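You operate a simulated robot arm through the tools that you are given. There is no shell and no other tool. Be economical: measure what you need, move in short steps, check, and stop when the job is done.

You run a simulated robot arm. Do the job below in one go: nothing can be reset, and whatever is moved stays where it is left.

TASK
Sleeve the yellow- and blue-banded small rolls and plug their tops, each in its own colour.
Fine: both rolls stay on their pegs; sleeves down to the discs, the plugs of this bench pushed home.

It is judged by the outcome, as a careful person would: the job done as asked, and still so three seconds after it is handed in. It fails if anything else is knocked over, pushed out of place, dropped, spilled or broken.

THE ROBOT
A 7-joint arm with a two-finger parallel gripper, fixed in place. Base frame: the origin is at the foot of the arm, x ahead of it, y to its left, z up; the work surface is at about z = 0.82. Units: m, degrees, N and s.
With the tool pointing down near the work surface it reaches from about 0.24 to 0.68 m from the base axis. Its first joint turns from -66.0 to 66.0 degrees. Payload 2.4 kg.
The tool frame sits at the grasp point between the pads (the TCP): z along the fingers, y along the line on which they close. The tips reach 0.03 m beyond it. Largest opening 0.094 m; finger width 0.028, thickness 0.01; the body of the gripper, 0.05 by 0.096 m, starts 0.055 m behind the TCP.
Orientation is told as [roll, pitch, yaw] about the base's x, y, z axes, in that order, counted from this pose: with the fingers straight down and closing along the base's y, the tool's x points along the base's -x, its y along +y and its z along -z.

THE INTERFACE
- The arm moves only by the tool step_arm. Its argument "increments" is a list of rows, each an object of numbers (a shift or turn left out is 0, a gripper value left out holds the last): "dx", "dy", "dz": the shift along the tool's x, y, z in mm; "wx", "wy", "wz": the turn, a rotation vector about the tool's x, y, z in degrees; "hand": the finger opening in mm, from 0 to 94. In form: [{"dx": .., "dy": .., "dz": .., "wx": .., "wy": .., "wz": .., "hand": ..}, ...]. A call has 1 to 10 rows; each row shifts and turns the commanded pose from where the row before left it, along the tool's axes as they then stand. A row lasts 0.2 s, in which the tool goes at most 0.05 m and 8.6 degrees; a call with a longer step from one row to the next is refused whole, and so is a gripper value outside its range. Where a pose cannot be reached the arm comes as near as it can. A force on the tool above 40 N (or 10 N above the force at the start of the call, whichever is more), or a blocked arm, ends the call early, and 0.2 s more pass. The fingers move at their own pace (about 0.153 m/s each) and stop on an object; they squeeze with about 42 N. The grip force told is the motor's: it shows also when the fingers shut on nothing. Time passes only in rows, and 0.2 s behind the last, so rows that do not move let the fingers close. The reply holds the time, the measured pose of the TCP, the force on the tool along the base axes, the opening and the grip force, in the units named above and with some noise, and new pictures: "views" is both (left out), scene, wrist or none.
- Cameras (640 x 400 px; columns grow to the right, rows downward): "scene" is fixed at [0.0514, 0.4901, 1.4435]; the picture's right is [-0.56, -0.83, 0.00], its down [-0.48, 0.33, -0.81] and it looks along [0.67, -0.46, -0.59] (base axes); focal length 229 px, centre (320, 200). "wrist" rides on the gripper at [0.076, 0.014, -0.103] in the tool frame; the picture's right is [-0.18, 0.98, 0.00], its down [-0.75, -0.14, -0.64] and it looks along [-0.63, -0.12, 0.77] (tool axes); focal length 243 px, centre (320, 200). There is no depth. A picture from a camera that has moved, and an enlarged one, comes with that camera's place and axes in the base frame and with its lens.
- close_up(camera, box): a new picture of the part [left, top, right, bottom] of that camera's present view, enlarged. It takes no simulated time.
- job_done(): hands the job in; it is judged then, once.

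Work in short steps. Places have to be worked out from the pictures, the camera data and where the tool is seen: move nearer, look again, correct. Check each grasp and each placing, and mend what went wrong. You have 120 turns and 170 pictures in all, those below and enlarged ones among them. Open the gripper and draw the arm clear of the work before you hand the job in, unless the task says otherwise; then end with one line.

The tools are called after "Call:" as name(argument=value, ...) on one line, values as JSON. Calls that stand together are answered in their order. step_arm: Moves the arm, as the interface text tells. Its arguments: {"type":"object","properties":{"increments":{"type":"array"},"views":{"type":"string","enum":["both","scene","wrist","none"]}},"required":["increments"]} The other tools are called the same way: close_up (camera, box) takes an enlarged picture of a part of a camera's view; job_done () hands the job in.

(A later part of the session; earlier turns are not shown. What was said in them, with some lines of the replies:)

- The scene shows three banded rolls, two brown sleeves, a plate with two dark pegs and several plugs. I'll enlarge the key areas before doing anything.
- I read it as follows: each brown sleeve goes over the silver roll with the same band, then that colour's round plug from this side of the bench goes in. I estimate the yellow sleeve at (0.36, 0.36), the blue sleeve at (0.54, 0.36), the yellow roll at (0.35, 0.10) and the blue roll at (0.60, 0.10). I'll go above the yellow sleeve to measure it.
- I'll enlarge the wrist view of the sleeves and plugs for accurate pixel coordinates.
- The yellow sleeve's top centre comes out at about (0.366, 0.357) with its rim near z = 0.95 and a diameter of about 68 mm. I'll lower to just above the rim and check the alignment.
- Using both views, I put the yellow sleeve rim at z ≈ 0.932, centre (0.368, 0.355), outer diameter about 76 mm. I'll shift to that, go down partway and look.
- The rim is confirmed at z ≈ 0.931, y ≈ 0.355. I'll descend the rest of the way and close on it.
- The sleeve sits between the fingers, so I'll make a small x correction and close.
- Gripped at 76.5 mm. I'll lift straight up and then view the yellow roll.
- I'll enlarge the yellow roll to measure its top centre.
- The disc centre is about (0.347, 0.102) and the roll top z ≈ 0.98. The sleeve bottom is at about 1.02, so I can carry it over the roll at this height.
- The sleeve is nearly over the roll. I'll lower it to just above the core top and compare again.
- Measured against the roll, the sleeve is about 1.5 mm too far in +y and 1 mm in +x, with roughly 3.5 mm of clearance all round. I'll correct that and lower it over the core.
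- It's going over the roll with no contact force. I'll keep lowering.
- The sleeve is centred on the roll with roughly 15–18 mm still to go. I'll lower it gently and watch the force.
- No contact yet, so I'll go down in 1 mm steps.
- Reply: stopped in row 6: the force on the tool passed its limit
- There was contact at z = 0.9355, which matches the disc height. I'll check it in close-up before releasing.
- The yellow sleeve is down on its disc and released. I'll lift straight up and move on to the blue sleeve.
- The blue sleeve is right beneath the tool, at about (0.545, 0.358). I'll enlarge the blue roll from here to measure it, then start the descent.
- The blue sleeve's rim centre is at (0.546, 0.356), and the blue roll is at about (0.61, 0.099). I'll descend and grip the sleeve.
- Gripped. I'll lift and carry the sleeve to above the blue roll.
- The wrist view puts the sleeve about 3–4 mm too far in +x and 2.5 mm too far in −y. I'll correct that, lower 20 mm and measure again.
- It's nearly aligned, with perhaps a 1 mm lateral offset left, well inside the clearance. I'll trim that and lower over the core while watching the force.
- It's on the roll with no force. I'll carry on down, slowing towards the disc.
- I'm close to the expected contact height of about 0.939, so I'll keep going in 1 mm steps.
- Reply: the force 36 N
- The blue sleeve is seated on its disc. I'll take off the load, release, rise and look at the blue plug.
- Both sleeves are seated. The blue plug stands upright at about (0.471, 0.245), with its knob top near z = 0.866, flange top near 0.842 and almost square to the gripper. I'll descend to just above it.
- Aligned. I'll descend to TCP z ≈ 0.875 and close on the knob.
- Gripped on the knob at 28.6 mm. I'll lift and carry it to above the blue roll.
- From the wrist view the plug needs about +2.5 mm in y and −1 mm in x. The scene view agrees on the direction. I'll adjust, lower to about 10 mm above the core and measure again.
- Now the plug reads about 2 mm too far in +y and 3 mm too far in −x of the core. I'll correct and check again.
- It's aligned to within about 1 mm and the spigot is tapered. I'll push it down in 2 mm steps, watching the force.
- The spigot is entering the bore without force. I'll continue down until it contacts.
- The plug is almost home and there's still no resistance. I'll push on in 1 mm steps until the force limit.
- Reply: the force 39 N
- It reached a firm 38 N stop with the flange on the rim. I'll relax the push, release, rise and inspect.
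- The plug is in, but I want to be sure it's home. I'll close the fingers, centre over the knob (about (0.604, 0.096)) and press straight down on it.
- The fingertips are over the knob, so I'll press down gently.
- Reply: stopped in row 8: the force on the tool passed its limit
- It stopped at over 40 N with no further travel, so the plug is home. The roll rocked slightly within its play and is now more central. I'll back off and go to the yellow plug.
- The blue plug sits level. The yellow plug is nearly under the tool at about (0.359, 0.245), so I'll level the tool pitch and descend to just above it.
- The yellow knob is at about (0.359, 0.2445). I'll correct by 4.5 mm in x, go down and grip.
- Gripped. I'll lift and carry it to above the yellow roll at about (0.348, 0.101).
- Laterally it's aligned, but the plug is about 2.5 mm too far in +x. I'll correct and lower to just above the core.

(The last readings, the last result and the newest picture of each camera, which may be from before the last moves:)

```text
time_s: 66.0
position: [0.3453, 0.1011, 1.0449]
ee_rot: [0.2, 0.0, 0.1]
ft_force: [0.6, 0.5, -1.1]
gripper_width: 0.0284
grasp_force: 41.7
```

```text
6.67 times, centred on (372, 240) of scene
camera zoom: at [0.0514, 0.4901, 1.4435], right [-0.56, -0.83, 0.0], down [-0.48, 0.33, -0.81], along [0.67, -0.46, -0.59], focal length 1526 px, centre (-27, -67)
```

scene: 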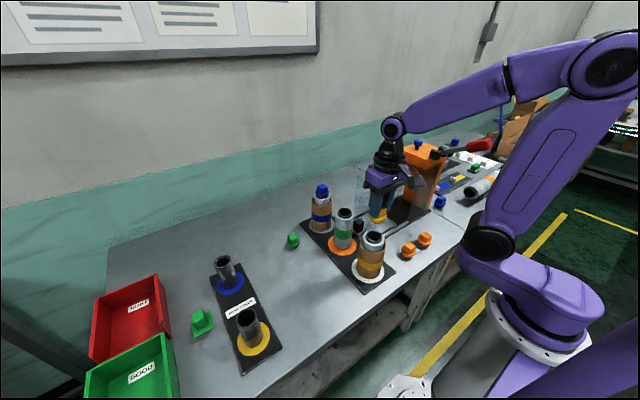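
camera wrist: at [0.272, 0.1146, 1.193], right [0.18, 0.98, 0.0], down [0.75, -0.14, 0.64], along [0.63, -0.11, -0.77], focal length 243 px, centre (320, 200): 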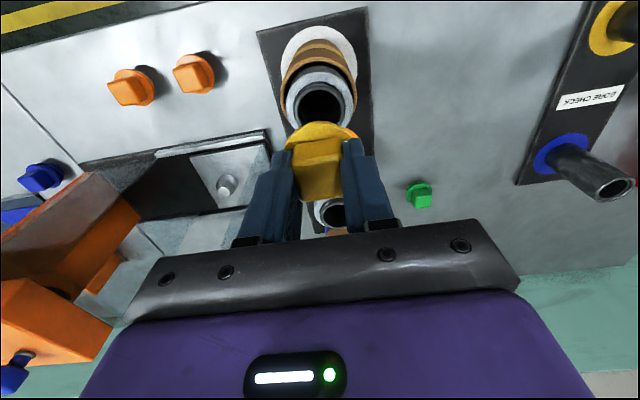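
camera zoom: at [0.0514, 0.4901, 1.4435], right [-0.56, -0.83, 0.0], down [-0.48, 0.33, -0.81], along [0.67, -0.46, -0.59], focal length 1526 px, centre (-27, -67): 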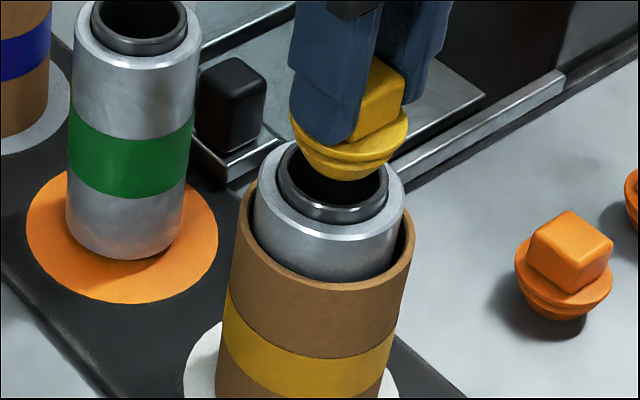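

The wrist and scene views disagree by a few millimetres, so I'll take tighter close-ups before inserting.

Call:
close_up(camera="scene", box=[360, 220, 386, 250])

Call:
close_up(camera="wrist", box=[280, 85, 360, 155])

```text
13.33 times, centred on (373, 235) of scene
camera zoom: at [0.0514, 0.4901, 1.4435], right [-0.56, -0.83, 0.0], down [-0.48, 0.33, -0.81], along [0.67, -0.46, -0.59], focal length 3051 px, centre (-387, -267)
```

zoom: 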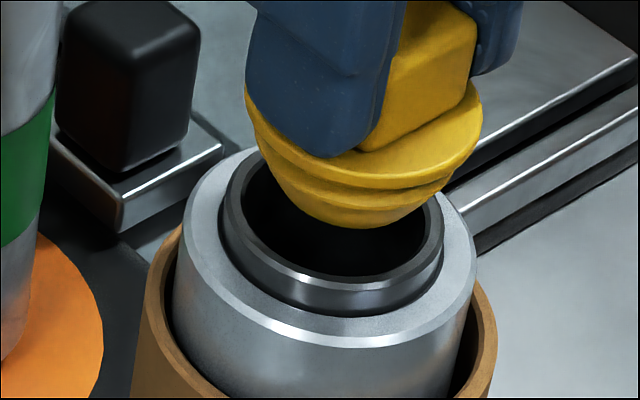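

```text
5.71 times, centred on (320, 120) of wrist
camera zoom: at [0.2688, 0.115, 1.1476], right [0.18, 0.98, 0.0], down [0.75, -0.14, 0.64], along [0.63, -0.11, -0.77], focal length 1386 px, centre (320, 657)
```

zoom: 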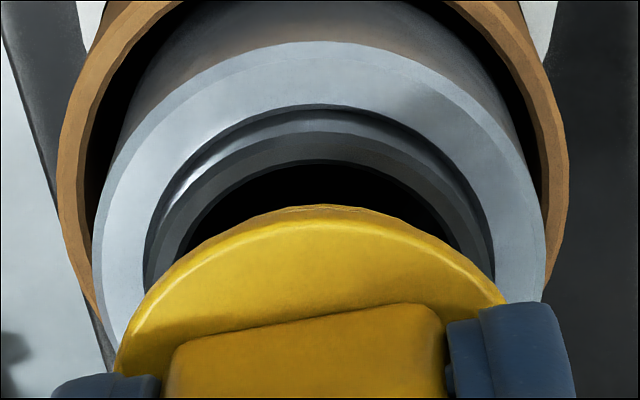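

The spigot tip (about 32 mm) has 3 mm or more of margin in the 39 mm bore, and the plug is within about 2 mm of centre. I'll make a small trim and insert slowly.

Call:
step_arm(increments=[{"dx": -1.5, "dy": -0.3}, {"dz": 2}, {"dz": 2}, {"dz": 2}, {"dz": 2}, {"dz": 2}, {"dz": 2}, {"dz": 2}, {}], views="none")

Call:
close_up(camera="scene", box=[355, 215, 391, 260])

Call:
close_up(camera="wrist", box=[280, 85, 360, 155])

```text
time_s: 68.0
position: [0.3463, 0.1014, 1.0309]
ee_rot: [0.2, 0.1, 0.1]
ft_force: [0.7, -0.4, -0.4]
gripper_width: 0.0285
grasp_force: 41.8
```

```text
8.89 times, centred on (373, 238) of scene
camera zoom: at [0.0514, 0.4901, 1.4435], right [-0.56, -0.83, 0.0], down [-0.48, 0.33, -0.81], along [0.67, -0.46, -0.59], focal length 2034 px, centre (-151, -133)
```

zoom: 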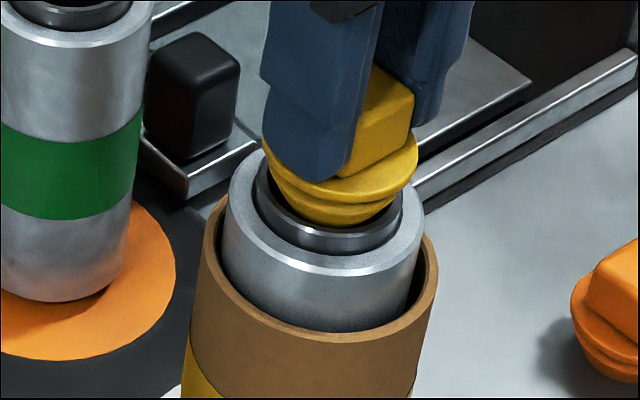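

```text
5.71 times, centred on (320, 120) of wrist
camera zoom: at [0.2697, 0.115, 1.1333], right [0.18, 0.98, 0.0], down [0.75, -0.14, 0.64], along [0.63, -0.11, -0.77], focal length 1386 px, centre (320, 657)
```

zoom: 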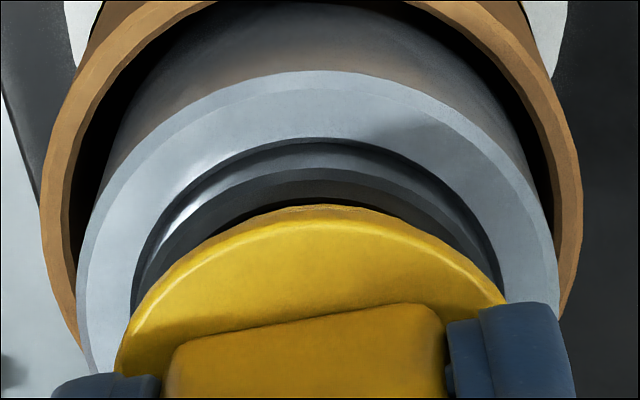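

Entering with no force. I'll continue to the stop.

Call:
step_arm(increments=[{"dy": -0.3, "dz": 2}, {"dz": 2}, {"dz": 2}, {"dz": 2}, {"dz": 2}, {"dz": 2}, {"dz": 1}, {"dz": 1}, {"dz": 1}], views="none")

Call:
close_up(camera="scene", box=[355, 215, 391, 260])

Call:
close_up(camera="wrist", box=[280, 85, 360, 155])

```text
time_s: 70.0
position: [0.3466, 0.1017, 1.0159]
ee_rot: [0.2, 0.0, 0.0]
ft_force: [0.8, -0.6, -0.5]
gripper_width: 0.0284
grasp_force: 42.4
```

```text
8.89 times, centred on (373, 238) of scene
camera zoom: at [0.0514, 0.4901, 1.4435], right [-0.56, -0.83, 0.0], down [-0.48, 0.33, -0.81], along [0.67, -0.46, -0.59], focal length 2034 px, centre (-151, -133)
```

zoom: 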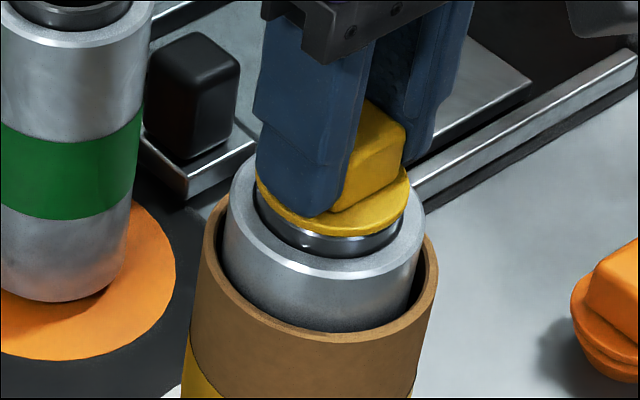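

```text
5.71 times, centred on (320, 120) of wrist
camera zoom: at [0.2698, 0.1155, 1.1186], right [0.18, 0.98, 0.0], down [0.75, -0.14, 0.64], along [0.63, -0.11, -0.77], focal length 1386 px, centre (320, 657)
```

zoom: 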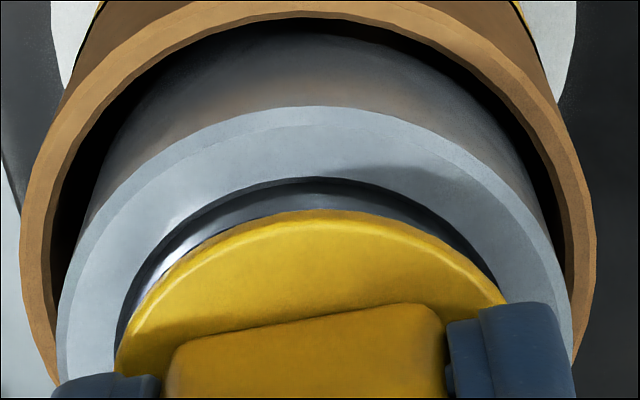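

Nearly home. I'll press on in 1 mm steps to the stop.

Call:
step_arm(increments=[{"dz": 1}, {"dz": 1}, {"dz": 1}, {"dz": 1}, {"dz": 1}, {"dz": 1}, {"dz": 1}, {"dz": 1}, {"dz": 1}], views="none")

Call:
close_up(camera="scene", box=[355, 215, 391, 260])

```text
time_s: 71.0
position: [0.3469, 0.1008, 1.0142]
ee_rot: [0.3, -0.3, 0.2]
ft_force: [-3.8, -0.5, 13.7]
gripper_width: 0.0284
grasp_force: 42.3
stopped in row 5: the force on the tool passed its limit (the readings are from after the stop); the commanded pose is now the measured one
```

```text
8.89 times, centred on (373, 238) of scene
camera zoom: at [0.0511, 0.4901, 1.4436], right [-0.56, -0.83, 0.0], down [-0.48, 0.33, -0.81], along [0.67, -0.46, -0.59], focal length 2034 px, centre (-151, -133)
```

zoom: 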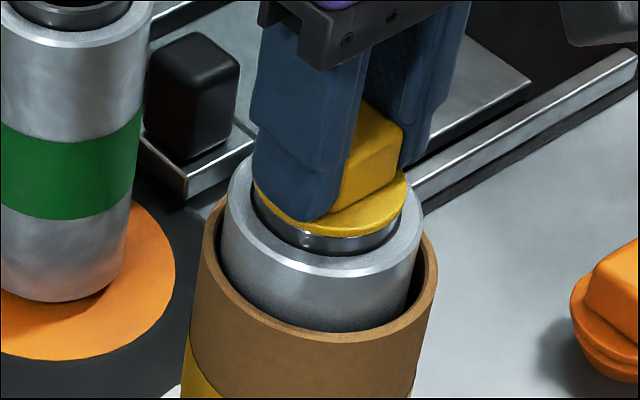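

It reached the stop at over 40 N, at the same relative height as the blue one. I'll release, rise, close the fingers and press-test it from above.

Call:
step_arm(increments=[{"dz": -1}, {"hand": 45}, {"hand": 60}, {"dz": -30}, {"dz": -40}, {"dz": -20}, {"hand": 0}, {"hand": 0}], views="none")

Call:
close_up(camera="scene", box=[348, 220, 396, 290])

Call:
close_up(camera="wrist", box=[270, 30, 370, 140])

```text
time_s: 72.8
position: [0.3473, 0.101, 1.1023]
ee_rot: [0.3, -0.2, 0.1]
ft_force: [-0.5, 0.4, 0.4]
gripper_width: 0.0
grasp_force: 33.0
```

```text
5.71 times, centred on (372, 255) of scene
camera zoom: at [0.0514, 0.4901, 1.4435], right [-0.56, -0.83, 0.0], down [-0.48, 0.33, -0.81], along [0.67, -0.46, -0.59], focal length 1308 px, centre (23, -114)
```

zoom: 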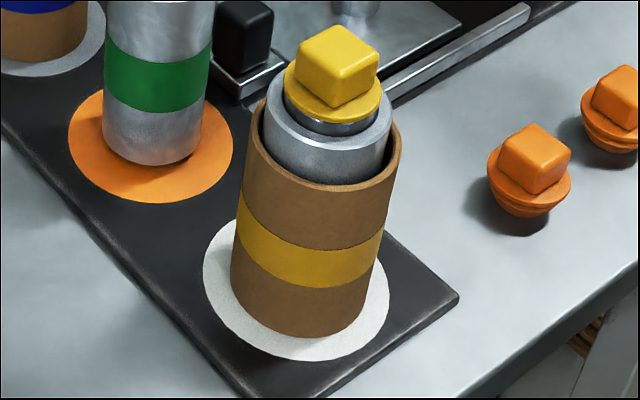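

```text
3.64 times, centred on (320, 85) of wrist
camera zoom: at [0.2706, 0.115, 1.2047], right [0.18, 0.98, 0.01], down [0.75, -0.14, 0.64], along [0.63, -0.11, -0.77], focal length 882 px, centre (320, 618)
```

zoom: 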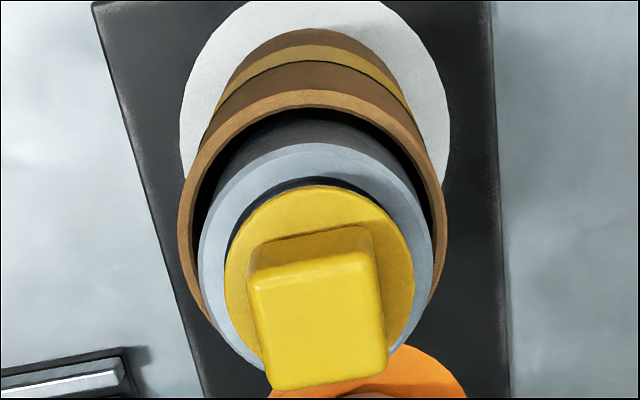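

The yellow plug looks level and centred. I'll press straight down on the knob to confirm it's home.

Call:
step_arm(increments=[{"dz": 30}, {"dz": 28}, {"dz": 2}, {"dz": 2}, {"dz": 1}, {"dz": 1}, {"dz": 1}, {"dz": 1}, {"dz": 1}, {"dz": 1}], views="none")

Call:
close_up(camera="scene", box=[348, 205, 396, 275])

```text
time_s: 75.0
position: [0.3487, 0.1012, 1.0376]
ee_rot: [0.4, -0.3, 0.1]
ft_force: [-6.0, -0.4, 29.3]
gripper_width: 0.0003
grasp_force: 33.1
```

```text
5.71 times, centred on (372, 240) of scene
camera zoom: at [0.0509, 0.49, 1.4436], right [-0.56, -0.83, 0.0], down [-0.48, 0.33, -0.81], along [0.67, -0.46, -0.59], focal length 1308 px, centre (23, -29)
```

zoom: 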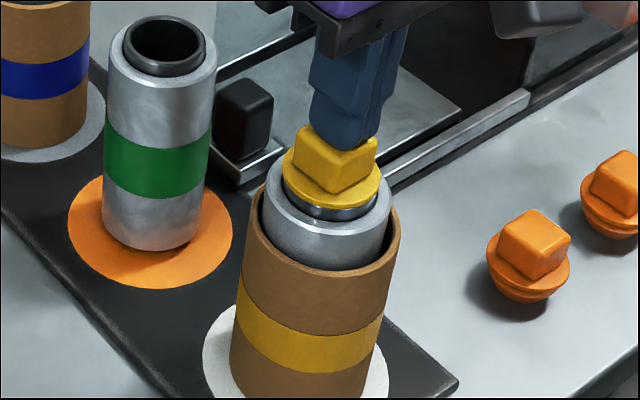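

It stopped at the same height as blue (1.0376 against 1.0375), so both plugs are home. I'll retreat upward and back, then check the whole scene.

Call:
step_arm(increments=[{"dz": -5}, {"dz": -30}, {"dz": -45}, {"dz": -45, "hand": 90}, {"dz": -45}, {"dz": -45}, {"dy": -30, "dz": -30}, {"dy": -30}, {}])

Call:
close_up(camera="scene", box=[280, 170, 420, 290])

```text
time_s: 77.0
position: [0.3479, 0.038, 1.2801]
ee_rot: [0.4, -0.1, 0.1]
ft_force: [0.8, -0.4, 0.0]
gripper_width: 0.0896
grasp_force: 0.1
camera wrist: at [0.2709, 0.052, 1.3828], right [0.18, 0.98, 0.01], down [0.75, -0.14, 0.64], along [0.63, -0.11, -0.77], focal length 243 px, centre (320, 200)
```

scene: 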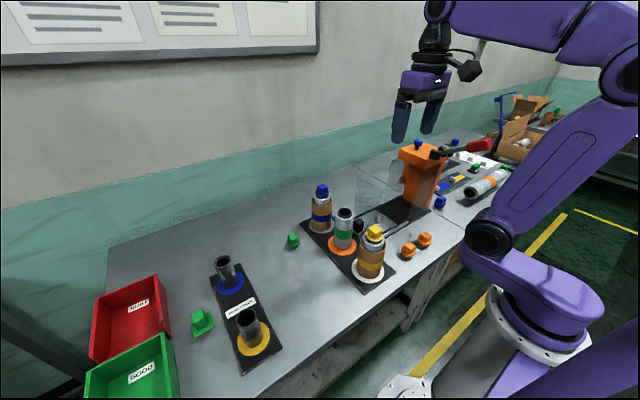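
wrist: 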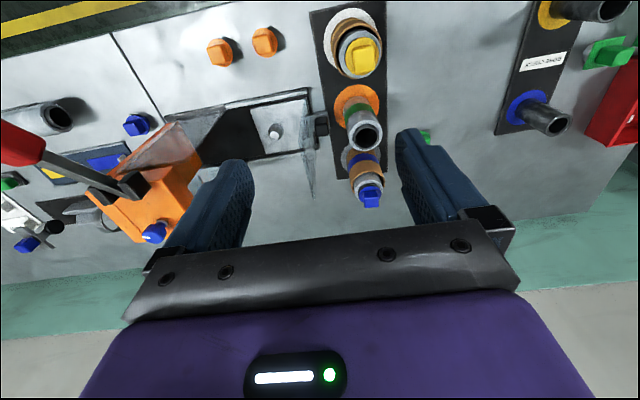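

```text
3.33 times, centred on (350, 230) of scene
camera zoom: at [0.0514, 0.4901, 1.4435], right [-0.56, -0.83, 0.0], down [-0.48, 0.33, -0.81], along [0.67, -0.46, -0.59], focal length 763 px, centre (220, 100)
```

zoom: 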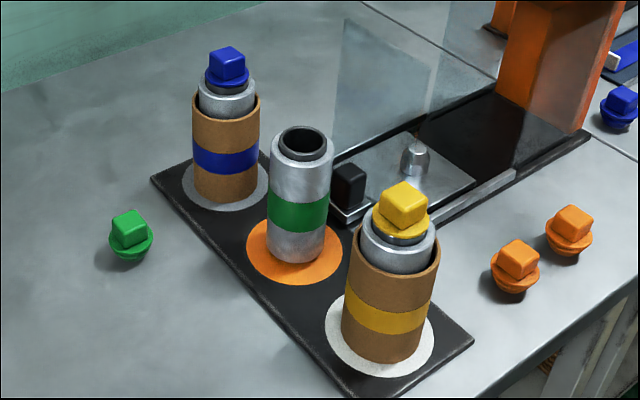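

Both rolls are sleeved down to their discs and plugged in their own colours, nothing else has moved, and the arm is clear with the gripper open. I'm handing the job in.

Call:
job_done()

```text
The job is handed in.
```

The yellow- and blue-banded small rolls are sleeved down to their discs and plugged in their own colours; both are still on their pegs, and I've handed the job in.
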